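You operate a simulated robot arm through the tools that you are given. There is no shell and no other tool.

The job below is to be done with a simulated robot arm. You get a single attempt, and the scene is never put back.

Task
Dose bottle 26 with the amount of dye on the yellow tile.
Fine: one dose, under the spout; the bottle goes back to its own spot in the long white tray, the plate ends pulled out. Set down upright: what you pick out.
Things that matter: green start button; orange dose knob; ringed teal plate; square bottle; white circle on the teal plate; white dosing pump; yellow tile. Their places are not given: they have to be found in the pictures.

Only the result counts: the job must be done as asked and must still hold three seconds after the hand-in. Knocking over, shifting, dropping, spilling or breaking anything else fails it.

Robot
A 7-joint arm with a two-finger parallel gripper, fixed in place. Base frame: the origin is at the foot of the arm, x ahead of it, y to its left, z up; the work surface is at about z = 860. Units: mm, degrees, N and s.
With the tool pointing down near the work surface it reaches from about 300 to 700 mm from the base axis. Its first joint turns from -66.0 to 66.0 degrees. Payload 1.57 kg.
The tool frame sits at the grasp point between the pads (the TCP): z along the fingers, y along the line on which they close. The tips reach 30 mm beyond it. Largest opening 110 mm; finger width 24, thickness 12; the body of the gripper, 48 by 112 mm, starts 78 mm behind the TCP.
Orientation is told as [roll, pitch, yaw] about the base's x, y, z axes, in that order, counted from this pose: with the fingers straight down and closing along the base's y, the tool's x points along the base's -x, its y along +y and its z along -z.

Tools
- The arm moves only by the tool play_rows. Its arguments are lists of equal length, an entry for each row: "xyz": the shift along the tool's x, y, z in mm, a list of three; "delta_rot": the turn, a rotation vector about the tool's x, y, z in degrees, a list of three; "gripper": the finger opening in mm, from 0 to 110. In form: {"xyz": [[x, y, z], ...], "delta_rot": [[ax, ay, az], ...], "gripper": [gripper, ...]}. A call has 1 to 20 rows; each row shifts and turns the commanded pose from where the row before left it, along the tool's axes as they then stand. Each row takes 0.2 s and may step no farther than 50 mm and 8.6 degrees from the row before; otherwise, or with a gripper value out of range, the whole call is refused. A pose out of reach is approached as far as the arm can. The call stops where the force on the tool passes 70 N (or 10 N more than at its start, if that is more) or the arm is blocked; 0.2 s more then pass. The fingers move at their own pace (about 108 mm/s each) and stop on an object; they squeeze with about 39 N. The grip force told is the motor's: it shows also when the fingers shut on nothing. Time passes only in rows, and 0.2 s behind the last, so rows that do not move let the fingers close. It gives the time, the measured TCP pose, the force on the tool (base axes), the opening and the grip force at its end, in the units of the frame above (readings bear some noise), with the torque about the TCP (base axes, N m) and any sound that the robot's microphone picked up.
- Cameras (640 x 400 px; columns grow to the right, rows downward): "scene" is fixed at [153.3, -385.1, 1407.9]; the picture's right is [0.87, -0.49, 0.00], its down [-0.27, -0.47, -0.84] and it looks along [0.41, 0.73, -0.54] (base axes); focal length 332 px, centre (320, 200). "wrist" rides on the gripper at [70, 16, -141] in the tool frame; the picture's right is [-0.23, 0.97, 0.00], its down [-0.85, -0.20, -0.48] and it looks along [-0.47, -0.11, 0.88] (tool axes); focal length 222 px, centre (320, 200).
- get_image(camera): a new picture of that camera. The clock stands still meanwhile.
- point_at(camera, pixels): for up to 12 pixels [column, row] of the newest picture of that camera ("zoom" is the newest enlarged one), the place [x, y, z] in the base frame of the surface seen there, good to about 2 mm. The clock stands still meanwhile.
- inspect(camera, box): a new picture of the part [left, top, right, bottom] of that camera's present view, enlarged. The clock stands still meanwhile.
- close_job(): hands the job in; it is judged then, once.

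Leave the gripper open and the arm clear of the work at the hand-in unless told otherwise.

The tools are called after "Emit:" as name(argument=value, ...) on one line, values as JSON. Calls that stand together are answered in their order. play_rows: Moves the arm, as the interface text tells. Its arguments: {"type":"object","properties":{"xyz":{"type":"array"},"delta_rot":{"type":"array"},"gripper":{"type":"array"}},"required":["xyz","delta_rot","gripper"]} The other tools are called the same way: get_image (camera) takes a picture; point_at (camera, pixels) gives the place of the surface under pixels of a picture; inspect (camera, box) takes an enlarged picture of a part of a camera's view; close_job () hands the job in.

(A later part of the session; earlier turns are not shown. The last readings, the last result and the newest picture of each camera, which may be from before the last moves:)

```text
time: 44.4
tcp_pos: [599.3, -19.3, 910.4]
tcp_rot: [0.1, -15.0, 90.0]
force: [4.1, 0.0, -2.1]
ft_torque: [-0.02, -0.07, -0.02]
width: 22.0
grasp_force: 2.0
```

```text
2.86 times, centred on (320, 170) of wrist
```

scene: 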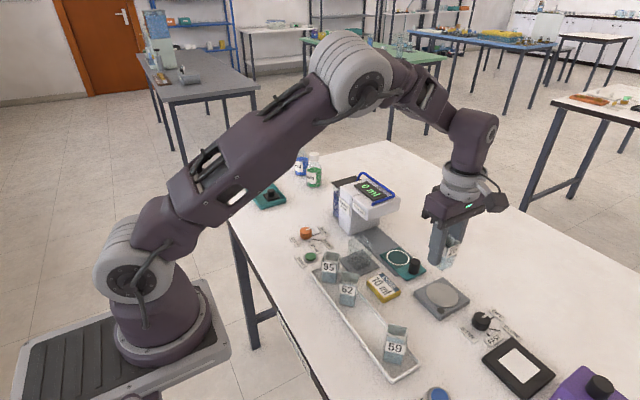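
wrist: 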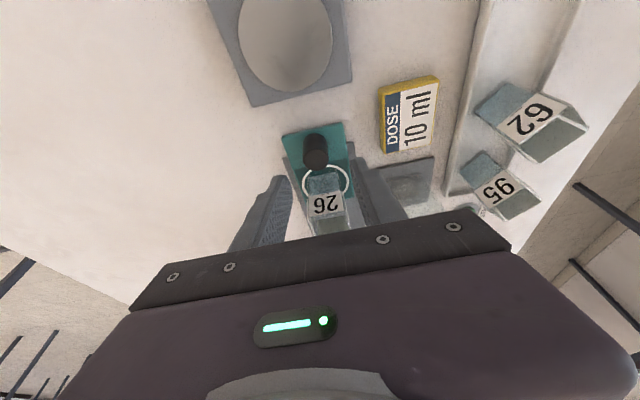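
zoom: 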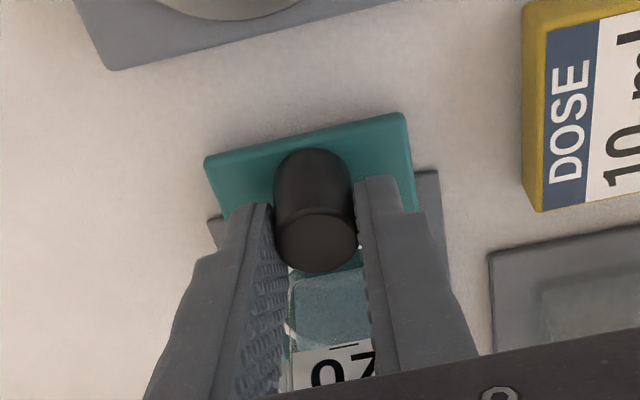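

Width 22.0 with a small grip force still. I'll hold for a moment to let the fingers finish.

Emit:
play_rows(xyz=[[0, 0, 0], [0, 0, 0]], delta_rot=[[0, 0, 0], [0, 0, 0]], gripper=[15, 15])

Emit:
inspect(camera="wrist", box=[270, 130, 370, 230])

Emit:
inspect(camera="scene", box=[370, 210, 450, 290])

```text
time: 45.0
tcp_pos: [598.6, -18.3, 909.7]
tcp_rot: [0.0, -15.0, 90.1]
force: [8.4, -0.5, -4.5]
ft_torque: [-0.07, -0.13, -0.02]
width: 21.7
grasp_force: 34.5
```

```text
4.00 times, centred on (320, 180) of wrist
```

zoom: 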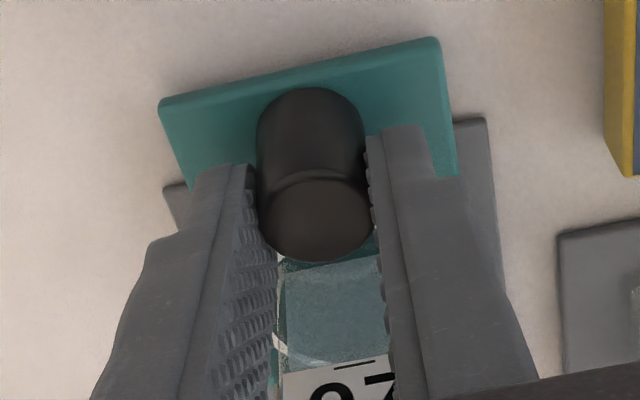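

```text
5.00 times, centred on (410, 250) of scene
```

zoom: 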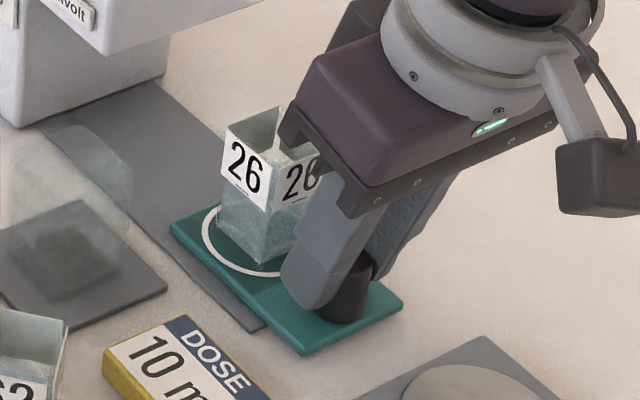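

The handle is held at 21.7 mm with 34 N. I'll ease another 0.6 mm in +x and try the first 10 mm of the push in +y, slowly, watching the force.

Emit:
play_rows(xyz=[[0, -0.6, 0], [-1.93, 0, 0.52], [-2.9, 0, 0.78], [-2.9, 0, 0.78], [-1.93, 0, 0.52], [0, 0, 0]], delta_rot=[[0, 0, 0], [0, 0, 0], [0, 0, 0], [0, 0, 0], [0, 0, 0], [0, 0, 0]], gripper=[15, 15, 15, 15, 15, 15])

Emit:
inspect(camera="scene", box=[360, 190, 450, 290])

```text
time: 46.4
tcp_pos: [600.3, -7.9, 909.2]
tcp_rot: [0.2, -15.0, 90.0]
force: [-4.0, 0.2, -17.7]
ft_torque: [-0.23, -0.17, 0.07]
width: 21.9
grasp_force: 34.5
```

```text
4.00 times, centred on (405, 240) of scene
```

zoom: 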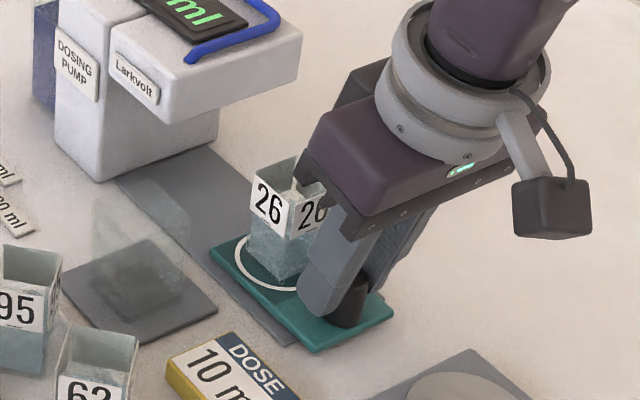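

The plate slides freely with bottle riding along (0.2 N in y); there is -18 N in z, so I ease down 0.6 mm. Then 60 mm more at 5 mm per row.

Emit:
play_rows(xyz=[[0.16, 0, 0.58], [-2.9, 0, 0.78], [-4.83, 0, 1.294], [-4.83, 0, 1.294], [-4.83, 0, 1.294], [-4.83, 0, 1.294], [-4.83, 0, 1.294], [-4.83, 0, 1.294], [-4.83, 0, 1.294], [-4.83, 0, 1.294], [-4.83, 0, 1.294], [-4.83, 0, 1.294], [-4.83, 0, 1.294], [-1.93, 0, 0.52], [0, 0, 0]], delta_rot=[[0, 0, 0], [0, 0, 0], [0, 0, 0], [0, 0, 0], [0, 0, 0], [0, 0, 0], [0, 0, 0], [0, 0, 0], [0, 0, 0], [0, 0, 0], [0, 0, 0], [0, 0, 0], [0, 0, 0], [0, 0, 0], [0, 0, 0]], gripper=[15, 15, 15, 15, 15, 15, 15, 15, 15, 15, 15, 15, 15, 15, 15])

Emit:
inspect(camera="scene", box=[330, 160, 450, 290])

Emit:
get_image(camera="wrist")

```text
time: 49.6
tcp_pos: [600.2, 51.7, 910.3]
tcp_rot: [0.1, -15.0, 90.0]
force: [-20.2, 0.1, -1.3]
ft_torque: [-0.51, 0.28, 0.0]
width: 21.6
grasp_force: 34.5
```

```text
3.08 times, centred on (390, 225) of scene
```

zoom: 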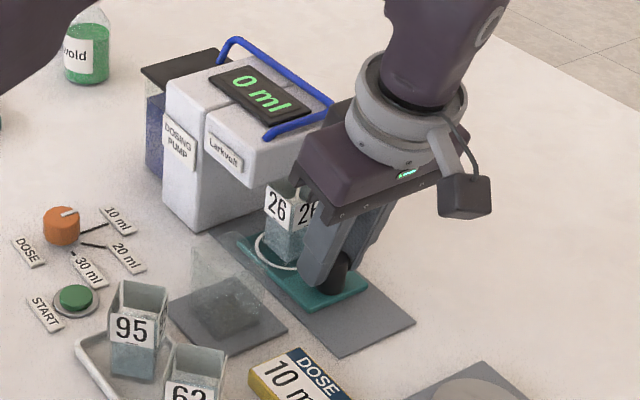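

```text
taken
```

wrist: 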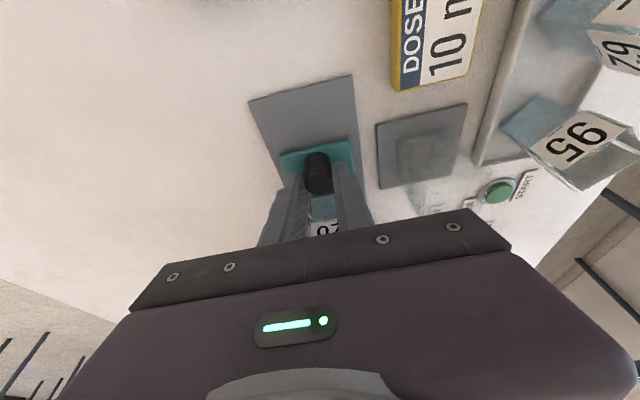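

70 mm travelled; the -20 N in x shows the rail draws slightly toward -x, so I ease 0.8 mm that way and push another 18 mm.

Emit:
play_rows(xyz=[[0, 0.8, 0], [-1.93, 0, 0.52], [-3.86, 0, 1.035], [-3.86, 0, 1.035], [-3.86, 0, 1.035], [-2.9, 0, 0.78], [-0.97, 0, 0.26], [0, 0, 0]], delta_rot=[[0, 0, 0], [0, 0, 0], [0, 0, 0], [0, 0, 0], [0, 0, 0], [0, 0, 0], [0, 0, 0], [0, 0, 0]], gripper=[15, 15, 15, 15, 15, 15, 15, 15])

Emit:
inspect(camera="scene", box=[330, 160, 430, 270])

```text
time: 51.4
tcp_pos: [600.8, 69.8, 909.3]
tcp_rot: [0.0, -15.1, 90.0]
force: [-13.3, 0.7, -10.2]
ft_torque: [-0.3, 0.28, -0.11]
width: 21.8
grasp_force: 34.6
```

```text
3.64 times, centred on (380, 215) of scene
```

zoom: 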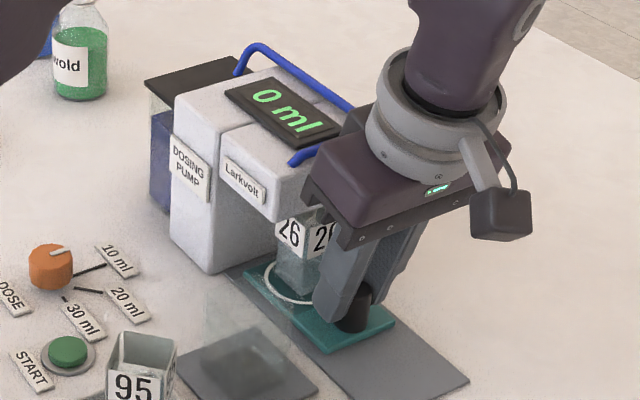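

88 mm travelled, the bottle is going in under the head freely. Now in 2 mm steps, looking for the stop.

Emit:
play_rows(xyz=[[0.1, 0.4, 0.3], [-1.93, 0, 0.52], [-1.93, 0, 0.52], [0, 0, 0]], delta_rot=[[0, 0, 0], [0, 0, 0], [0, 0, 0], [0, 0, 0]], gripper=[15, 15, 15, 15])

Emit:
play_rows(xyz=[[-1.93, 0, 0.52], [-0.97, 0, 0.26], [0, 0, 0]], delta_rot=[[0, 0, 0], [0, 0, 0], [0, 0, 0]], gripper=[15, 15, 15])

Emit:
inspect(camera="scene", box=[350, 190, 420, 270])

```text
time: 52.4
tcp_pos: [599.5, 71.7, 909.5]
tcp_rot: [-0.2, -14.9, 90.0]
force: [-3.4, -10.0, -1.2]
ft_torque: [0.5, 0.22, -0.12]
width: 21.7
grasp_force: 34.6
```

```text
time: 53.2
tcp_pos: [600.1, 73.9, 910.0]
tcp_rot: [-0.1, -14.9, 89.9]
force: [-0.6, -31.8, 7.7]
ft_torque: [-0.69, 0.7, 0.23]
width: 21.8
grasp_force: 34.3
```

```text
5.00 times, centred on (385, 230) of scene
```

zoom: 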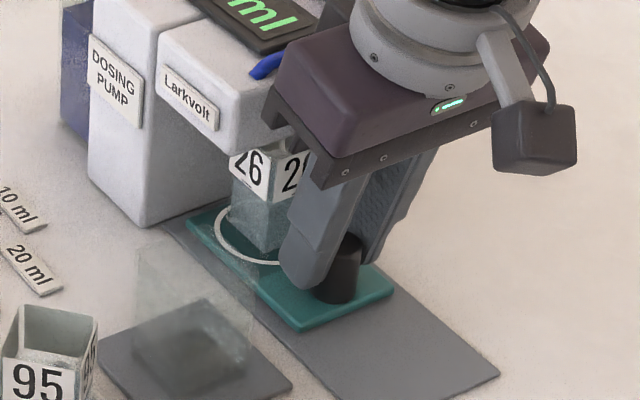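

The y force rose to -10 N and then -32 N, so the plate is against its stop after about 92 mm of travel. I'll ease back 2.6 mm to release the pressure, then open the fingers.

Emit:
play_rows(xyz=[[1.45, 0, -0.39], [1.06, 0, -0.28], [0, 0, 0]], delta_rot=[[0, 0, 0], [0, 0, 0], [0, 0, 0]], gripper=[15, 15, 15])

```text
time: 54.0
tcp_pos: [600.5, 73.8, 909.0]
tcp_rot: [-0.1, -15.0, 89.9]
force: [0.8, -24.2, 9.1]
ft_torque: [-1.07, 0.04, 0.03]
width: 21.7
grasp_force: 34.5
```

Still -24 N. Backing another 1.2 mm.

Emit:
play_rows(xyz=[[0.58, 0, -0.16], [0.58, 0, -0.16], [0, 0, 0]], delta_rot=[[0, 0, 0], [0, 0, 0], [0, 0, 0]], gripper=[15, 15, 15])

Emit:
inspect(camera="wrist", box=[270, 130, 370, 230])

```text
time: 54.8
tcp_pos: [600.6, 73.2, 909.4]
tcp_rot: [-0.1, -15.1, 90.1]
force: [4.6, -10.2, 9.4]
ft_torque: [-0.4, 0.03, 0.07]
width: 21.7
grasp_force: 34.6
```

```text
4.00 times, centred on (320, 180) of wrist
```

zoom: 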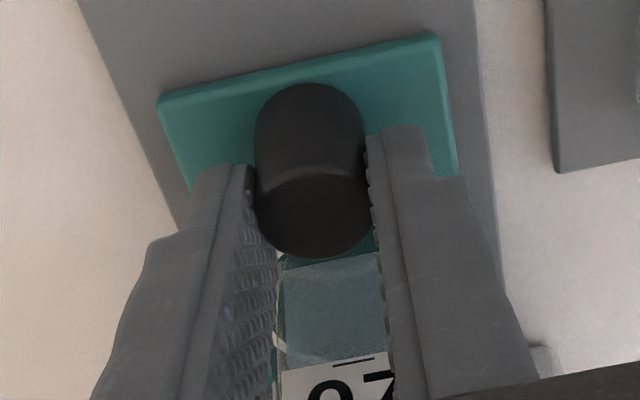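

-10 N now. One more 0.7 mm back, then open to 50.

Emit:
play_rows(xyz=[[0.68, 0, -0.18], [0, 0, 0], [0, 0, 0], [0, 0, 0], [0, 0, 0]], delta_rot=[[0, 0, 0], [0, 0, 0], [0, 0, 0], [0, 0, 0], [0, 0, 0]], gripper=[15, 15, 25, 38, 50])

Emit:
inspect(camera="wrist", box=[250, 100, 390, 240])

Emit:
inspect(camera="scene", box=[350, 190, 420, 270])

```text
time: 56.0
tcp_pos: [600.2, 71.3, 908.4]
tcp_rot: [0.0, -15.0, 90.0]
force: [0.0, 0.7, 0.8]
ft_torque: [0.02, 0.0, 0.0]
width: 50.0
grasp_force: 0.1
```

```text
2.86 times, centred on (320, 170) of wrist
```

zoom: 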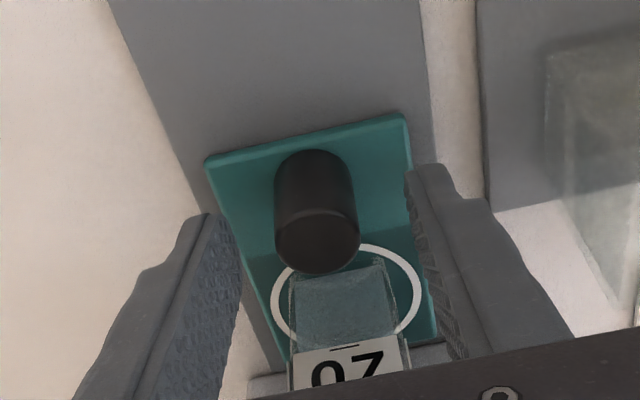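

```text
5.00 times, centred on (385, 230) of scene
```

zoom: 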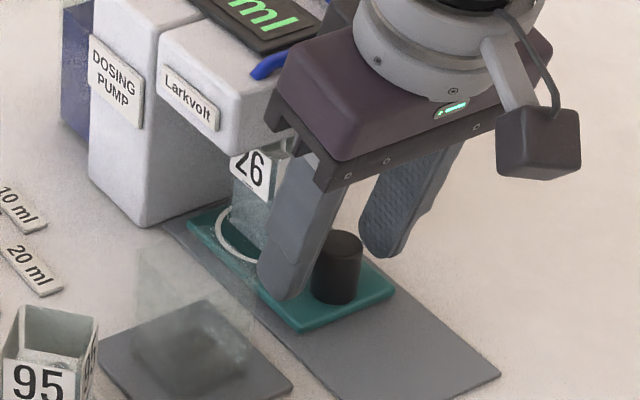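

The fingers are open, with the handle free and the bottle under the head. I'll retract along the tool's own axis (up and away toward -y) 100 mm, then 50 mm more in -y, and look.

Emit:
play_rows(xyz=[[0, 0, -10], [0, 0, -20], [0, 0, -30], [0, 0, -40], [24.1, 0, -6.5], [24.1, 0, -6.5], [0, 0, 0]], delta_rot=[[0, 0, 0], [0, 0, 0], [0, 0, 0], [0, 0, 0], [0, 0, 0], [0, 0, 0], [0, 0, 0]], gripper=[50, 50, 50, 50, 50, 50, 50])

Emit:
inspect(camera="scene", box=[330, 160, 430, 280])

Emit:
get_image(camera="wrist")

```text
time: 57.6
tcp_pos: [600.1, -6.3, 1007.1]
tcp_rot: [-0.1, -15.0, 89.9]
force: [0.5, 0.1, 0.4]
ft_torque: [0.03, 0.02, -0.03]
width: 49.9
grasp_force: 0.0
```

```text
3.33 times, centred on (380, 220) of scene
```

zoom: 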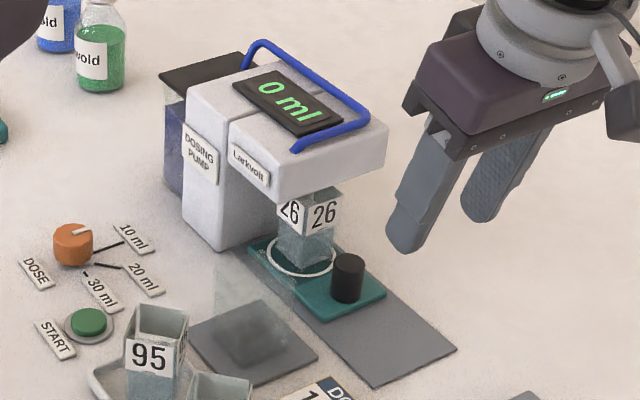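

```text
taken
```

wrist: 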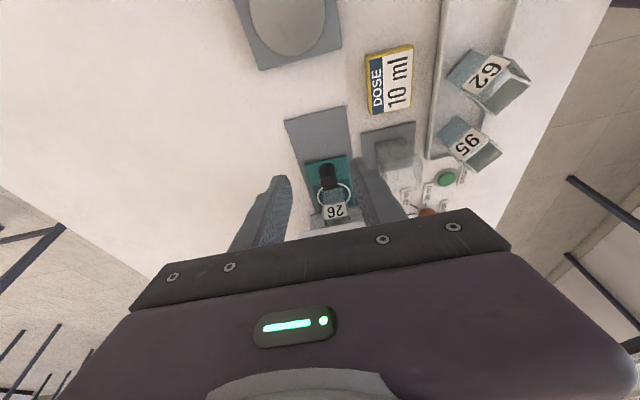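

The bottle now stands under the pump head with the plate in. I'll zoom to check that it is still within the ring and the plate is fully in.

Emit:
inspect(camera="scene", box=[350, 200, 410, 260])

Emit:
inspect(camera="wrist", box=[290, 140, 370, 240])

Emit:
point_at(camera="scene", pixels=[[386, 223], [381, 237], [377, 221], [386, 216], [369, 238], [384, 237], [384, 232], [395, 246], [355, 236], [352, 232], [378, 215], [385, 212]])

```text
6.67 times, centred on (380, 230) of scene
```

zoom: 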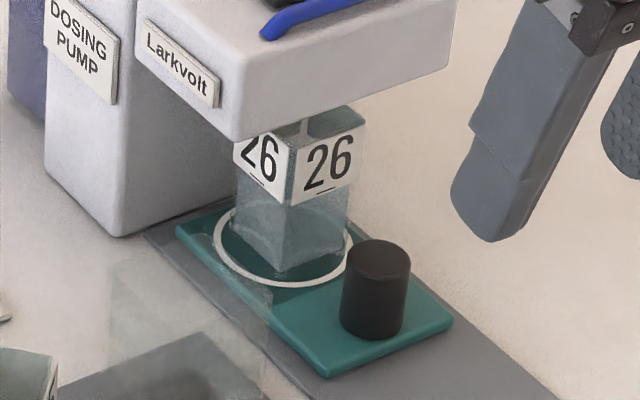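

```text
4.00 times, centred on (330, 190) of wrist
```

zoom: 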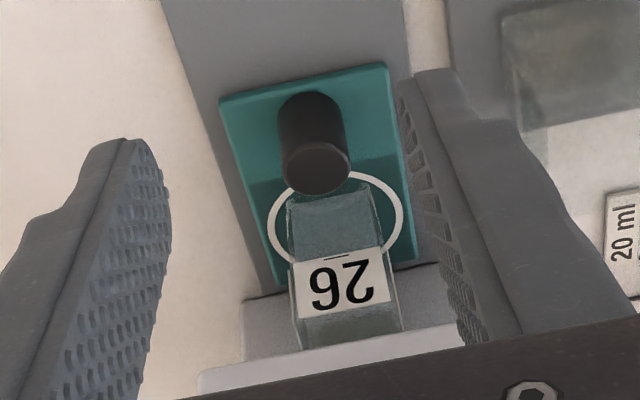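

```text
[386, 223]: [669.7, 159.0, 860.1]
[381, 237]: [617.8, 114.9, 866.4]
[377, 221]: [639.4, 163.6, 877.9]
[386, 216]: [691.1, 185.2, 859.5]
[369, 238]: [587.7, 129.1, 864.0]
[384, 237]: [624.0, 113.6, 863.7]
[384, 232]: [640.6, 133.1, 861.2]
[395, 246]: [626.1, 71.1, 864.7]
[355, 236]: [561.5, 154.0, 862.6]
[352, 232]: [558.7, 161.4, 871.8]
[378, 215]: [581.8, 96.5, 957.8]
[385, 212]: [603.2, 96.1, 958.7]
```

Bottle 26 is inside the ring and under the head, with the plate's back edge near the column. Now I straighten the tool, turn to yaw 45, close the fingers, and travel at z ≈ 1006 toward the START button.

Emit:
play_rows(xyz=[[0, 0, 0], [0, 0, 0], [0, 0, 0], [0, 0, 0], [0, 0, 0], [0, 0, 0], [0, 0, 0], [0, 0, 0], [0, 0, 0], [0, 0, 0]], delta_rot=[[0, 5, 0], [0, 5, 0], [0, 5, 0], [0, 0, 7.5], [0, 0, 7.5], [0, 0, 7.5], [0, 0, 7.5], [0, 0, 7.5], [0, 0, 7.5], [0, 0, 0]], gripper=[50, 50, 50, 50, 50, 50, 50, 50, 50, 50])

Emit:
play_rows(xyz=[[2.8, 32.6, 0], [2.8, 32.6, 0], [2.8, 32.6, 0], [2.8, 32.6, 0], [2.8, 32.6, 0], [2.8, 32.6, 0], [0, 0, 0]], delta_rot=[[0, 0, 0], [0, 0, 0], [0, 0, 0], [0, 0, 0], [0, 0, 0], [0, 0, 0], [0, 0, 0]], gripper=[50, 50, 50, 50, 50, 50, 50])

Emit:
get_image(camera="wrist")

```text
time: 59.8
tcp_pos: [599.3, -3.8, 1005.7]
tcp_rot: [0.0, 0.0, 44.9]
force: [-0.6, -0.1, 0.7]
ft_torque: [-0.02, 0.02, 0.02]
width: 50.2
grasp_force: 0.0
```

```text
time: 61.4
tcp_pos: [449.7, 122.4, 1006.0]
tcp_rot: [0.0, 0.1, 45.0]
force: [-0.3, 0.3, -0.7]
ft_torque: [-0.01, -0.01, -0.02]
width: 50.1
grasp_force: 0.0
```

```text
taken
```

wrist: 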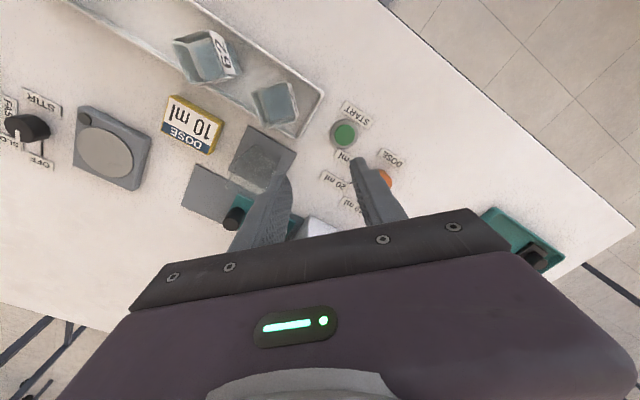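

The green START button is at wrist (345, 134). I'll measure its centre relative to the present TCP reading.

Emit:
inspect(camera="wrist", box=[320, 105, 380, 165])

Emit:
point_at(camera="zoom", pixels=[[260, 192], [200, 192], [320, 192], [260, 130], [260, 250], [225, 150], [300, 150], [225, 235], [300, 235]])

```text
6.67 times, centred on (350, 135) of wrist
```

zoom: 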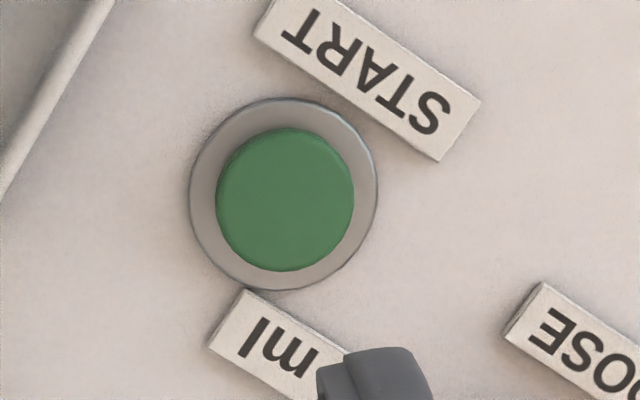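

```text
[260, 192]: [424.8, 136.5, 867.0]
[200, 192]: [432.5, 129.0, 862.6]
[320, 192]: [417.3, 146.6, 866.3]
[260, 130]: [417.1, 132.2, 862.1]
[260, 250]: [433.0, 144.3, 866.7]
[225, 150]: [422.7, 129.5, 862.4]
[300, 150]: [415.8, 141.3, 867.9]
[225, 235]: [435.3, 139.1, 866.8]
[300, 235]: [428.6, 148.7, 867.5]
```

Relative to the TCP the button is at (-26.9, +19.4), i.e. about (423, 142); I'll use (423.4, 142.5), averaging with the earlier value. Moving over it with fingers closed and down to z ≈ 906 (tips about 9 mm above the button).

Emit:
play_rows(xyz=[[2.0, 16.35, 0], [2.0, 16.35, 0], [0, 0, 0], [0, 0, 30], [0, 0, 30], [0, 0, 25], [0, 0, 12], [0, 0, 3], [0, 0, 0]], delta_rot=[[0, 0, 0], [0, 0, 0], [0, 0, 0], [0, 0, 0], [0, 0, 0], [0, 0, 0], [0, 0, 0], [0, 0, 0], [0, 0, 0]], gripper=[30, 10, 0, 0, 0, 0, 0, 0, 0])

Emit:
inspect(camera="scene", box=[270, 200, 370, 290])

Emit:
inspect(camera="wrist", box=[270, 130, 370, 230])

```text
time: 63.4
tcp_pos: [422.5, 143.5, 904.7]
tcp_rot: [0.0, 0.1, 45.0]
force: [0.5, 1.3, -0.2]
ft_torque: [-0.01, -0.04, 0.0]
width: 0.0
grasp_force: 21.0
```

```text
4.44 times, centred on (320, 245) of scene
```

zoom: 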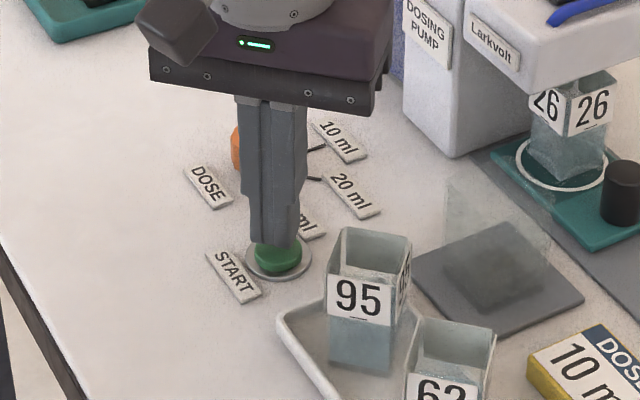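

```text
4.00 times, centred on (320, 180) of wrist
```

zoom: 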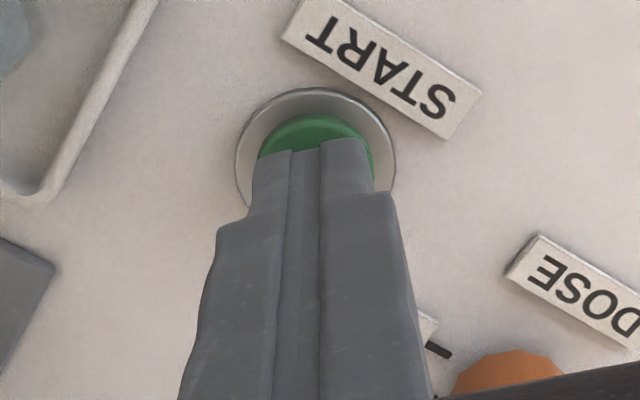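

The closed tips hover right over the button. Down 6 mm, then press in 1 mm steps, watching force, sound and display.

Emit:
play_rows(xyz=[[0, 0, 4], [0, 0, 2], [0, 0, 0]], delta_rot=[[0, 0, 0], [0, 0, 0], [0, 0, 0]], gripper=[0, 0, 0])

Emit:
play_rows(xyz=[[0, 0, 1], [0, 0, 0]], delta_rot=[[0, 0, 0], [0, 0, 0]], gripper=[0, 0])

```text
time: 64.2
tcp_pos: [423.8, 142.6, 898.8]
tcp_rot: [0.0, 0.1, 45.0]
force: [0.2, 0.2, -0.8]
ft_torque: [-0.03, 0.02, -0.02]
width: 0.0
grasp_force: 21.1
```

```text
time: 64.8
tcp_pos: [423.8, 142.5, 897.6]
tcp_rot: [0.0, 0.1, 45.0]
force: [0.3, 0.6, -0.2]
ft_torque: [-0.01, 0.03, -0.03]
width: 0.0
grasp_force: 20.9
```

No contact yet at z ≈ 898. Next 1 mm steps, one call at a time so I stop as soon as it triggers.

Emit:
play_rows(xyz=[[0, 0, 1], [0, 0, 0]], delta_rot=[[0, 0, 0], [0, 0, 0]], gripper=[0, 0])

```text
time: 65.4
tcp_pos: [422.6, 143.4, 897.5]
tcp_rot: [-0.1, -0.1, 45.0]
force: [-0.3, 0.9, 0.5]
ft_torque: [0.0, 0.0, -0.02]
width: 0.4
grasp_force: 21.4
```

Still no contact; one more millimetre.

Emit:
play_rows(xyz=[[0, 0, 1], [0, 0, 0]], delta_rot=[[0, 0, 0], [0, 0, 0]], gripper=[0, 0])

```text
time: 66.0
tcp_pos: [422.2, 141.4, 896.8]
tcp_rot: [0.0, -0.1, 45.0]
force: [-0.1, 0.4, 1.6]
ft_torque: [-0.01, 0.0, 0.0]
width: 0.0
grasp_force: 21.4
```

First light touch (1.6 N). Another millimetre down.

Emit:
play_rows(xyz=[[0, 0, 1], [0, 0, 0]], delta_rot=[[0, 0, 0], [0, 0, 0]], gripper=[0, 0])

Emit:
inspect(camera="scene", box=[300, 170, 400, 280])

```text
time: 66.6
tcp_pos: [422.9, 141.4, 896.5]
tcp_rot: [-0.1, 0.0, 44.9]
force: [-1.3, -0.1, 1.4]
ft_torque: [-0.01, 0.04, 0.02]
width: 0.0
grasp_force: 21.4
heard: click
```

```text
3.64 times, centred on (350, 225) of scene
```

zoom: 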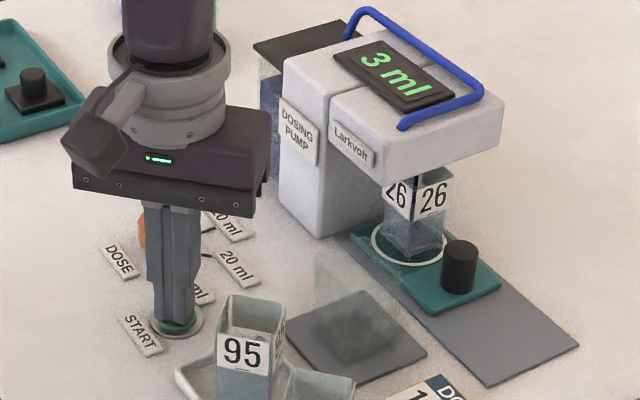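

A click was heard and the display shows 3 ml with a blue stream going into the bottle. I'll lift straight off the button and let it run.

Emit:
play_rows(xyz=[[0, 0, -5], [0, 0, -15], [0, 0, -25], [0, 0, -30], [0, 0, -30], [0, 0, 0]], delta_rot=[[0, 0, 0], [0, 0, 0], [0, 0, 0], [0, 0, 0], [0, 0, 0], [0, 0, 0]], gripper=[0, 0, 0, 0, 0, 0])

Emit:
inspect(camera="scene", box=[310, 165, 420, 280])

```text
time: 68.0
tcp_pos: [424.8, 141.9, 1000.1]
tcp_rot: [0.1, 0.0, 45.0]
force: [0.2, -0.2, 1.1]
ft_torque: [0.0, 0.03, 0.0]
width: 0.1
grasp_force: 21.3
```

```text
3.48 times, centred on (365, 222) of scene
```

zoom: 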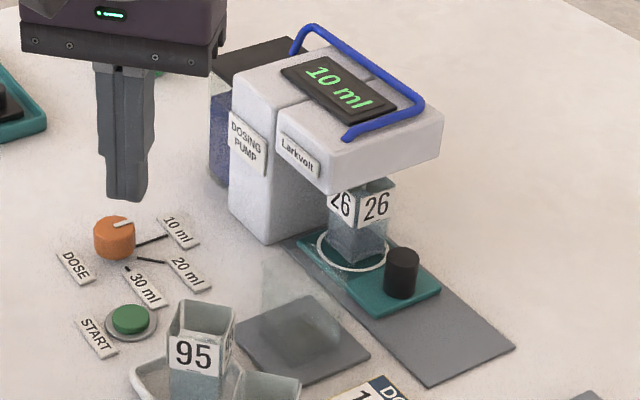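

The display shows 10 ml. I'll zoom on the bottle and spout to be sure the stream has stopped, letting a second pass.

Emit:
play_rows(xyz=[[0, 0, -5], [0, 0, 0], [0, 0, 0], [0, 0, 0], [0, 0, 0]], delta_rot=[[0, 0, 0], [0, 0, 0], [0, 0, 0], [0, 0, 0], [0, 0, 0]], gripper=[0, 0, 0, 0, 0])

Emit:
inspect(camera="scene", box=[345, 170, 415, 260])

```text
time: 69.2
tcp_pos: [423.3, 140.8, 1005.7]
tcp_rot: [0.0, 0.0, 45.0]
force: [-0.5, 0.2, -0.5]
ft_torque: [-0.01, 0.0, -0.01]
width: 0.0
grasp_force: 21.6
```

```text
4.44 times, centred on (380, 215) of scene
```

zoom: 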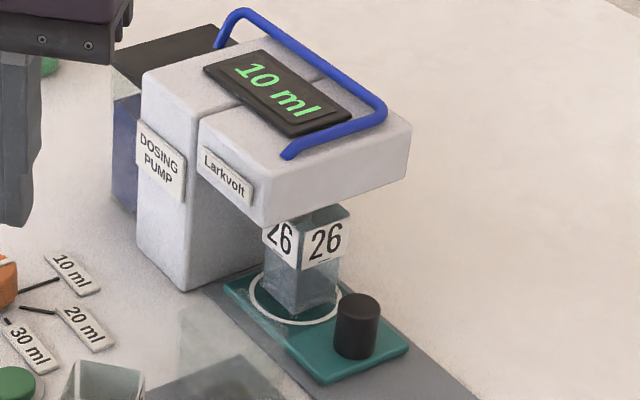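

The display stays at 10 ml and there is no stream, so the dose is complete. Now I go back to the place in front of the pump (600, -4, 1006) and turn to yaw 90 with the 15-degree tilt.

Emit:
play_rows(xyz=[[-3.48, -38.05, 0], [-3.48, -38.05, 0], [-3.48, -38.05, 0], [-3.48, -38.05, 0], [-3.48, -38.05, 0], [-3.48, -38.05, 0], [0, 0, 0], [0, 0, 0], [0, 0, 0], [0, 0, 0], [0, 0, 0], [0, 0, 0], [0, 0, 0], [0, 0, 0], [0, 0, 0], [0, 0, 0]], delta_rot=[[0, 0, 0], [0, 0, 0], [0, 0, 0], [0, 0, 0], [0, 0, 0], [0, 0, 0], [0, 0, -7.5], [0, 0, -7.5], [0, 0, -7.5], [0, 0, -7.5], [0, 0, -7.5], [0, 0, -7.5], [0, -5, 0], [0, -5, 0], [0, -5, 0], [0, 0, 0]], gripper=[0, 0, 0, 20, 50, 50, 50, 50, 50, 50, 50, 50, 50, 50, 50, 50])

Emit:
get_image(camera="wrist")

Emit:
inspect(camera="scene", box=[340, 160, 460, 280])

```text
time: 72.6
tcp_pos: [599.6, -4.1, 1005.6]
tcp_rot: [0.0, -15.1, 90.0]
force: [0.3, -0.4, 0.1]
ft_torque: [-0.02, 0.0, -0.01]
width: 49.9
grasp_force: 0.0
```

```text
taken
```

wrist: 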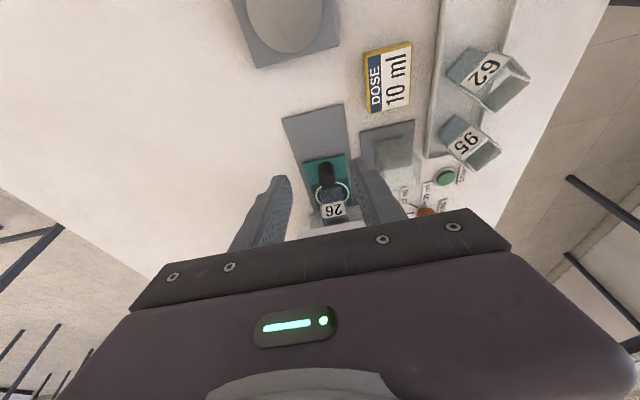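

```text
3.33 times, centred on (400, 220) of scene
```

zoom: 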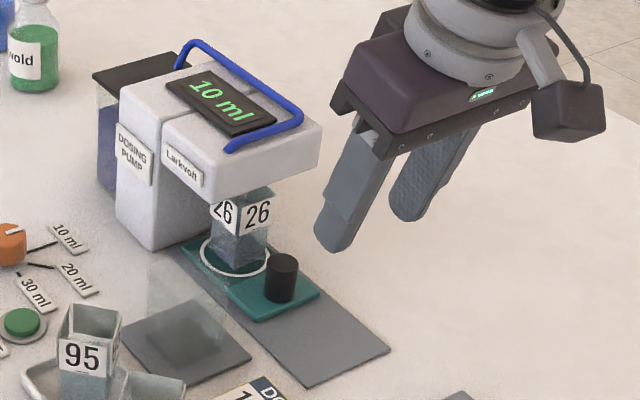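

Same pose as after the retreat. I now run the retreat backwards: 50 mm in +y, then 100 mm along the tool axis down to the handle.

Emit:
play_rows(xyz=[[-24.1, 0, 6.5], [-24.1, 0, 6.5], [0, 0, 35], [0, 0, 30], [0, 0, 20], [0, 0, 10], [0, 0, 5], [0, 0, 0]], delta_rot=[[0, 0, 0], [0, 0, 0], [0, 0, 0], [0, 0, 0], [0, 0, 0], [0, 0, 0], [0, 0, 0], [0, 0, 0]], gripper=[50, 50, 50, 50, 50, 50, 50, 50])

Emit:
inspect(camera="wrist", box=[250, 100, 390, 240])

Emit:
inspect(camera="scene", box=[350, 180, 430, 270])

```text
time: 74.4
tcp_pos: [598.8, 71.7, 907.9]
tcp_rot: [0.0, -15.0, 90.1]
force: [-0.6, 0.5, 0.8]
ft_torque: [0.01, 0.02, -0.03]
width: 50.0
grasp_force: 0.0
```

```text
2.86 times, centred on (320, 170) of wrist
```

zoom: 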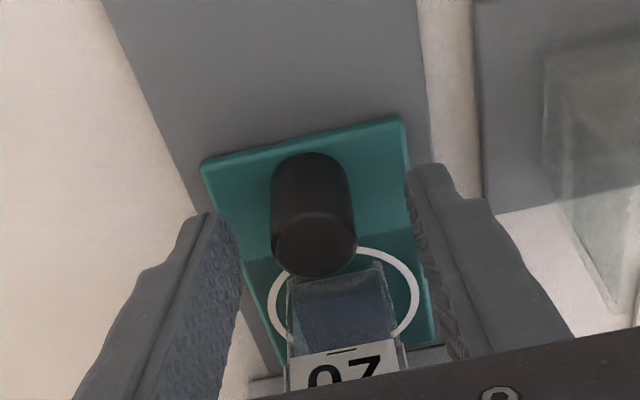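

```text
4.44 times, centred on (390, 225) of scene
```

zoom: 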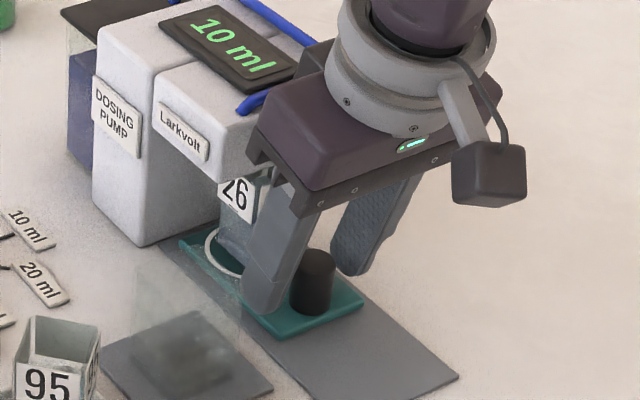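

The handle sits between the pads as before and the dye tints the bottle. Closing on the handle.

Emit:
play_rows(xyz=[[0, 0, 0], [0, 0, 0], [0, 0, 0], [0, 0, 0], [0, 0, 0]], delta_rot=[[0, 0, 0], [0, 0, 0], [0, 0, 0], [0, 0, 0], [0, 0, 0]], gripper=[36, 27, 22, 15, 15])

```text
time: 75.6
tcp_pos: [599.2, 72.5, 908.9]
tcp_rot: [-0.1, -14.9, 90.0]
force: [8.9, -0.5, -1.5]
ft_torque: [0.1, -0.11, 0.01]
width: 22.8
grasp_force: 4.9
```

+9 N in x, width 22.8: I'll shift 0.6 mm in +x and let the grip settle.

Emit:
play_rows(xyz=[[0, -0.6, 0], [0, 0, 0], [0, 0, 0]], delta_rot=[[0, 0, 0], [0, 0, 0], [0, 0, 0]], gripper=[15, 15, 15])

```text
time: 76.4
tcp_pos: [599.1, 71.7, 908.6]
tcp_rot: [-0.1, -15.0, 90.0]
force: [9.3, -0.3, 4.2]
ft_torque: [0.0, -0.18, -0.03]
width: 22.4
grasp_force: 4.1
```

Still one-sided (9 N). Another 0.6 mm in +x and hold.

Emit:
play_rows(xyz=[[0, -0.6, 0], [0, 0, 0], [0, 0, 0]], delta_rot=[[0, 0, 0], [0, 0, 0], [0, 0, 0]], gripper=[15, 15, 15])

```text
time: 77.2
tcp_pos: [600.0, 71.9, 907.5]
tcp_rot: [0.0, -15.1, 90.0]
force: [0.7, 0.5, 3.0]
ft_torque: [0.14, -0.1, 0.12]
width: 21.7
grasp_force: 34.3
```

Now the handle is held evenly (34 N, almost no side force). I'll pull the plate out in -y, slowly: the first 40 mm.

Emit:
play_rows(xyz=[[0.97, 0, -0.26], [2.42, 0, -0.65], [3.86, 0, -1.035], [4.83, 0, -1.294], [4.83, 0, -1.294], [4.83, 0, -1.294], [4.83, 0, -1.294], [4.83, 0, -1.294], [4.83, 0, -1.294], [2.42, 0, -0.65], [0, 0, 0]], delta_rot=[[0, 0, 0], [0, 0, 0], [0, 0, 0], [0, 0, 0], [0, 0, 0], [0, 0, 0], [0, 0, 0], [0, 0, 0], [0, 0, 0], [0, 0, 0], [0, 0, 0]], gripper=[15, 15, 15, 15, 15, 15, 15, 15, 15, 15, 15])

Emit:
inspect(camera="scene", box=[340, 170, 450, 280])

```text
time: 79.6
tcp_pos: [599.9, 32.0, 908.6]
tcp_rot: [0.1, -15.0, 90.1]
force: [0.8, -0.4, -21.8]
ft_torque: [-0.31, -0.11, 0.03]
width: 21.5
grasp_force: 34.3
```

```text
3.64 times, centred on (395, 225) of scene
```

zoom: 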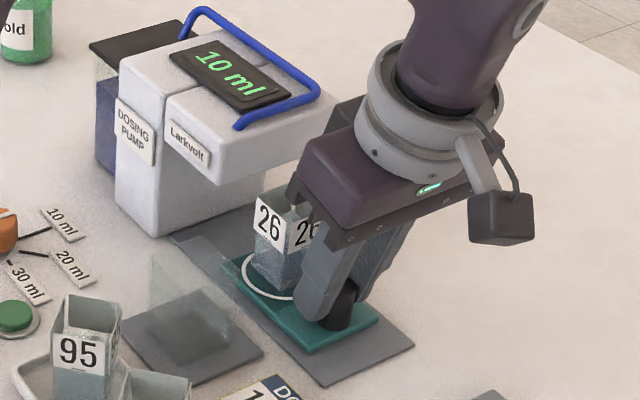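

Plate and bottle come along well. I ease down 0.7 mm (z force -22 N), and pull another 44 mm.

Emit:
play_rows(xyz=[[0.18, 0, 0.68], [1.93, 0, -0.52], [3.86, 0, -1.035], [4.83, 0, -1.294], [4.83, 0, -1.294], [4.83, 0, -1.294], [4.83, 0, -1.294], [4.83, 0, -1.294], [4.83, 0, -1.294], [3.86, 0, -1.035], [2.9, 0, -0.78], [0.97, 0, -0.26], [0, 0, 0]], delta_rot=[[0, 0, 0], [0, 0, 0], [0, 0, 0], [0, 0, 0], [0, 0, 0], [0, 0, 0], [0, 0, 0], [0, 0, 0], [0, 0, 0], [0, 0, 0], [0, 0, 0], [0, 0, 0], [0, 0, 0]], gripper=[15, 15, 15, 15, 15, 15, 15, 15, 15, 15, 15, 15, 15])

Emit:
inspect(camera="scene", box=[340, 180, 460, 290])

```text
time: 82.4
tcp_pos: [599.9, -12.8, 909.1]
tcp_rot: [0.0, -15.0, 90.0]
force: [-10.2, -0.4, 9.3]
ft_torque: [0.01, 0.27, 0.03]
width: 21.8
grasp_force: 34.2
```

```text
3.64 times, centred on (400, 235) of scene
```

zoom: 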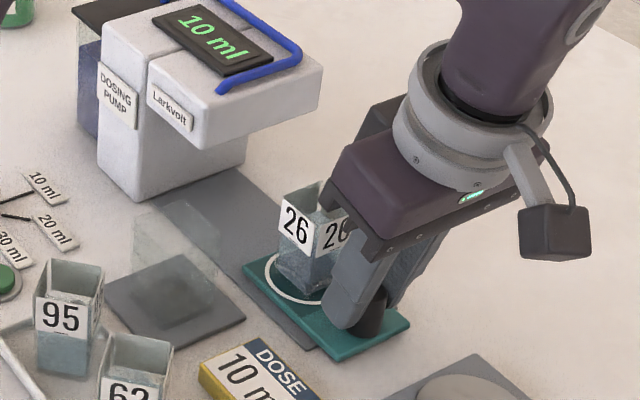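

84 mm pulled. About 6.5 mm more to where the plate first stood; in small steps, feeling for a stop.

Emit:
play_rows(xyz=[[0, 0.5, 0], [1.45, 0, -0.39], [1.93, 0, -0.52], [0.97, 0, -0.26], [0, 0, 0]], delta_rot=[[0, 0, 0], [0, 0, 0], [0, 0, 0], [0, 0, 0], [0, 0, 0]], gripper=[15, 15, 15, 15, 15])

Emit:
play_rows(xyz=[[0.97, 0, -0.26], [0.97, 0, -0.26], [0, 0, 0]], delta_rot=[[0, 0, 0], [0, 0, 0], [0, 0, 0]], gripper=[15, 15, 15])

```text
time: 83.6
tcp_pos: [599.9, -16.7, 909.9]
tcp_rot: [-0.2, -15.1, 90.1]
force: [-3.6, 0.5, 30.7]
ft_torque: [-0.07, 0.37, 0.08]
width: 21.7
grasp_force: 34.9
```

```text
time: 84.4
tcp_pos: [599.5, -17.9, 910.0]
tcp_rot: [-0.1, -15.1, 90.0]
force: [3.7, 5.9, 31.4]
ft_torque: [0.23, 0.21, 0.07]
width: 21.8
grasp_force: 34.4
```

The y force of +6 N at the starting place shows the plate has reached its outer stop. I ease up 0.8 mm, pull half a millimetre more to confirm.

Emit:
play_rows(xyz=[[-0.2, 0, -0.77], [0.5, 0, -0.13], [0, 0, 0]], delta_rot=[[0, 0, 0], [0, 0, 0], [0, 0, 0]], gripper=[15, 15, 15])

```text
time: 85.2
tcp_pos: [600.4, -18.7, 907.8]
tcp_rot: [0.0, -15.0, 89.9]
force: [9.7, 9.3, 6.6]
ft_torque: [1.0, -0.43, -0.01]
width: 21.5
grasp_force: 34.7
```

9 N now: plate is fully out against the stop. I'll relax 0.5 mm and open the fingers.

Emit:
play_rows(xyz=[[-0.5, 0, 0.13], [0, 0, 0], [0, 0, 0], [0, 0, 0]], delta_rot=[[0, 0, 0], [0, 0, 0], [0, 0, 0], [0, 0, 0]], gripper=[15, 25, 38, 50])

Emit:
inspect(camera="wrist", box=[250, 100, 390, 240])

Emit:
inspect(camera="scene", box=[360, 200, 450, 290])

```text
time: 86.2
tcp_pos: [600.2, -18.7, 909.7]
tcp_rot: [-0.1, -15.0, 90.0]
force: [-0.5, -0.1, -0.2]
ft_torque: [0.03, 0.02, 0.02]
width: 49.9
grasp_force: 0.1
```

```text
2.86 times, centred on (320, 170) of wrist
```

zoom: 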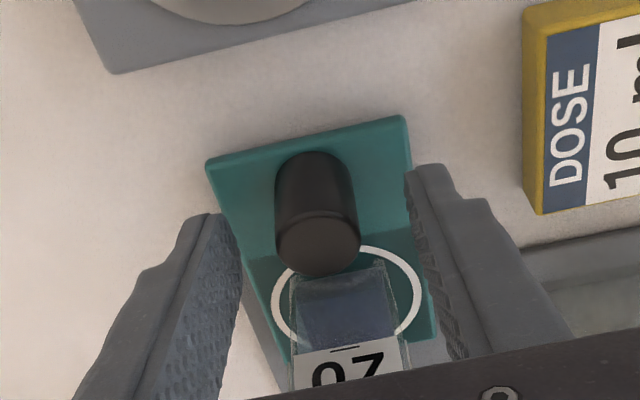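

```text
4.44 times, centred on (405, 245) of scene
```

zoom: 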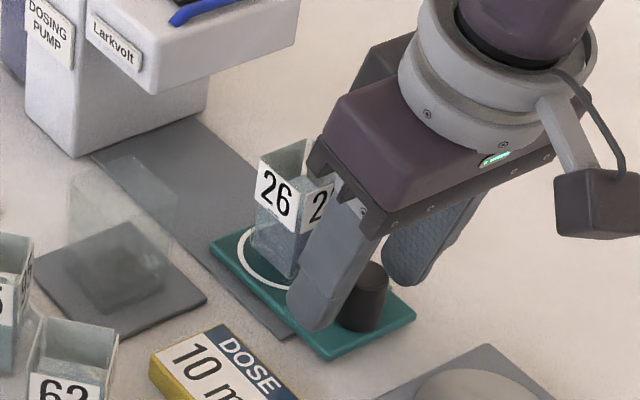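

The handle is released. I retract 80 mm along the tool axis, straighten the tool and move to y ≈ 0 at z ≈ 987 to see the bottle.

Emit:
play_rows(xyz=[[0, 0, -10], [0, 0, -20], [0, 0, -25], [0, 0, -25], [0, 0, 0], [0, 0, 0], [0, 0, 0], [-20, 0, 0], [-19.5, 0, 0], [0, 0, 0]], delta_rot=[[0, 0, 0], [0, 0, 0], [0, 0, 0], [0, 0, 0], [0, 5, 0], [0, 5, 0], [0, 5, 0], [0, 0, 0], [0, 0, 0], [0, 0, 0]], gripper=[50, 50, 50, 50, 60, 60, 60, 60, 60, 60])

Emit:
inspect(camera="wrist", box=[260, 120, 380, 240])

Emit:
inspect(camera="scene", box=[370, 225, 430, 275])

```text
time: 88.4
tcp_pos: [601.1, 2.1, 988.3]
tcp_rot: [0.0, 0.0, 90.0]
force: [-0.2, -0.2, -0.3]
ft_torque: [0.01, -0.02, 0.02]
width: 60.2
grasp_force: 0.1
```

```text
3.33 times, centred on (320, 180) of wrist
```

zoom: 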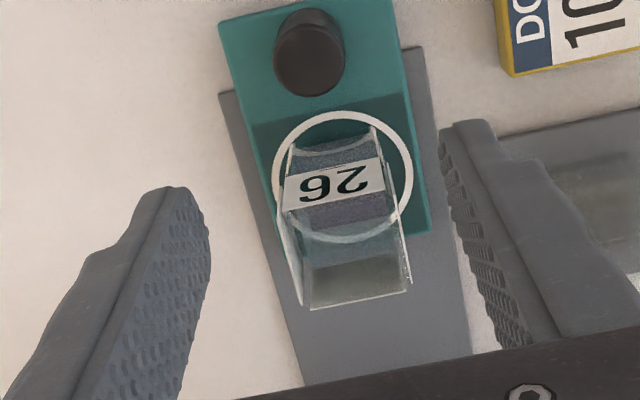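

```text
8.00 times, centred on (400, 250) of scene
```

zoom: 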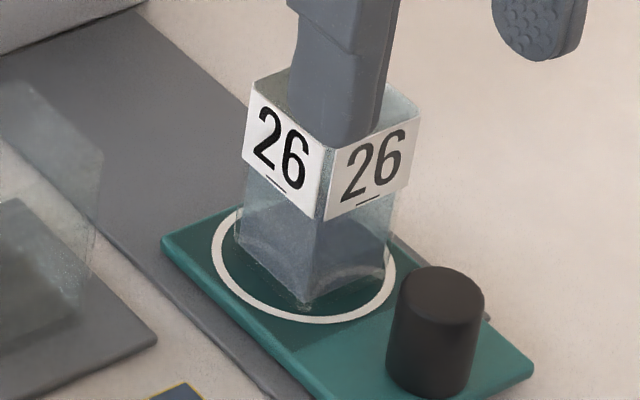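

In the same scene zoom as before, the bottle and ring appear at exactly the same pixels, so the bottle hasn't moved on the plate. I'll move over it (to x 599.6, y 34.6), and go down to z ≈ 945 for a check.

Emit:
play_rows(xyz=[[-17.3, 0.35, 0], [-17.3, 0.35, 0], [0, 0, 20], [0, 0, 15], [0, 0, 0]], delta_rot=[[0, 0, 0], [0, 0, 0], [0, 0, 0], [0, 0, 0], [0, 0, 0]], gripper=[60, 60, 60, 60, 60])

Emit:
inspect(camera="wrist", box=[260, 110, 380, 230])

Emit:
inspect(camera="scene", box=[360, 200, 440, 280])

```text
time: 89.6
tcp_pos: [600.1, 34.2, 953.6]
tcp_rot: [0.1, 0.0, 90.0]
force: [-0.1, 0.6, -0.5]
ft_torque: [0.04, 0.01, -0.02]
width: 59.9
grasp_force: 0.1
```

```text
3.33 times, centred on (320, 170) of wrist
```

zoom: 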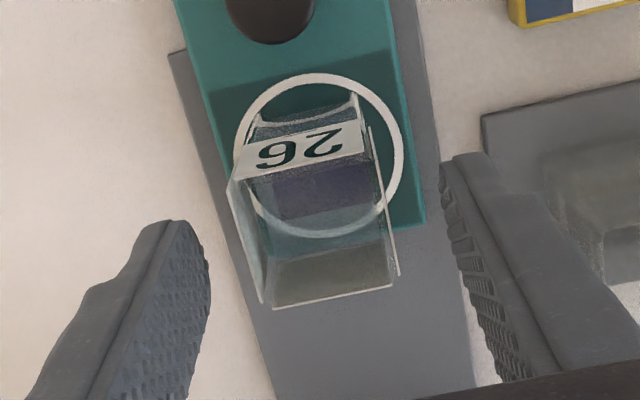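

```text
5.00 times, centred on (400, 240) of scene
```

zoom: 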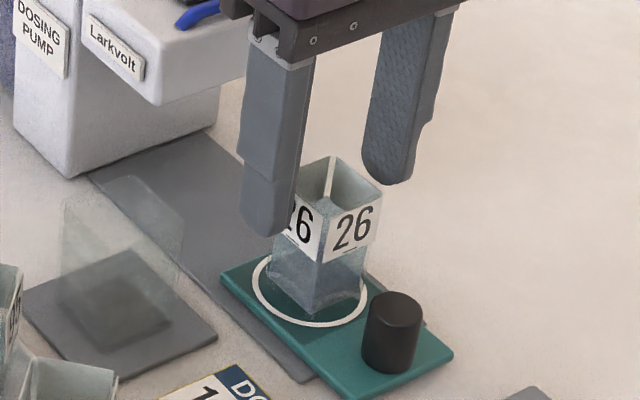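

The pads straddle the bottle centrally. Going down 40.5 mm to the same height as when it was released (z ≈ 911).

Emit:
play_rows(xyz=[[0, 0, 15], [0, 0, 13], [0, 0, 9], [0, 0, 3.5], [0, 0, 0]], delta_rot=[[0, 0, 0], [0, 0, 0], [0, 0, 0], [0, 0, 0], [0, 0, 0]], gripper=[60, 60, 60, 60, 60])

Emit:
inspect(camera="wrist", box=[260, 110, 380, 230])

Emit:
inspect(camera="scene", box=[370, 225, 430, 275])

```text
time: 90.8
tcp_pos: [599.3, 34.5, 912.9]
tcp_rot: [0.0, 0.0, 90.1]
force: [0.2, 0.8, -1.0]
ft_torque: [0.01, 0.0, 0.01]
width: 59.8
grasp_force: 0.2
```

```text
3.33 times, centred on (320, 170) of wrist
```

zoom: 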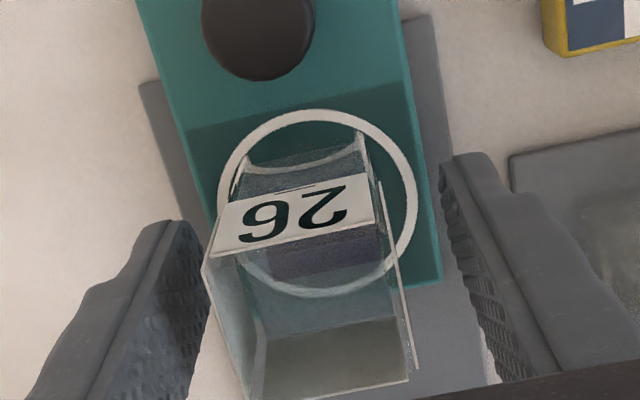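

```text
8.00 times, centred on (400, 250) of scene
```

zoom: 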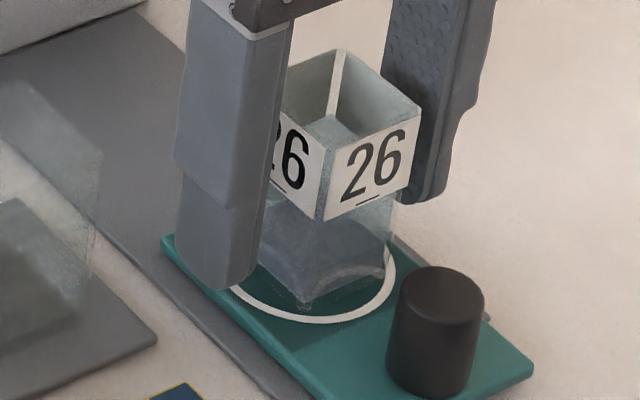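

The picture matches the one at release. Closing on the bottle in steps.

Emit:
play_rows(xyz=[[0, 0, 0], [0, 0, 0], [0, 0, 0], [0, 0, 0], [0, 0, 0]], delta_rot=[[0, 0, 0], [0, 0, 0], [0, 0, 0], [0, 0, 0], [0, 0, 0]], gripper=[48, 40, 35, 30, 30])

Emit:
inspect(camera="scene", box=[370, 225, 430, 275])

```text
time: 92.0
tcp_pos: [598.4, 34.8, 912.7]
tcp_rot: [0.0, 0.0, 90.1]
force: [-0.4, 0.1, 0.5]
ft_torque: [0.03, 0.01, -0.03]
width: 33.2
grasp_force: 39.1
```

```text
8.00 times, centred on (400, 250) of scene
```

zoom: 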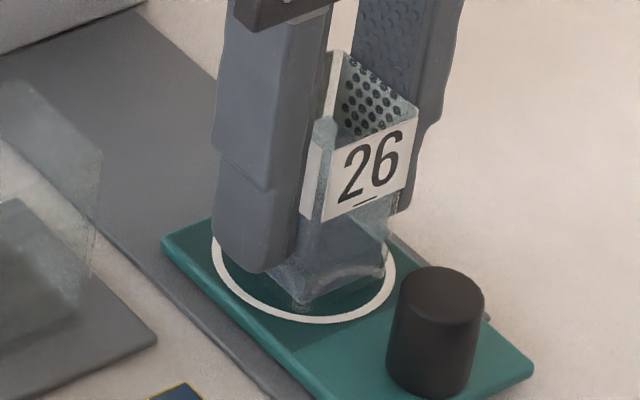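

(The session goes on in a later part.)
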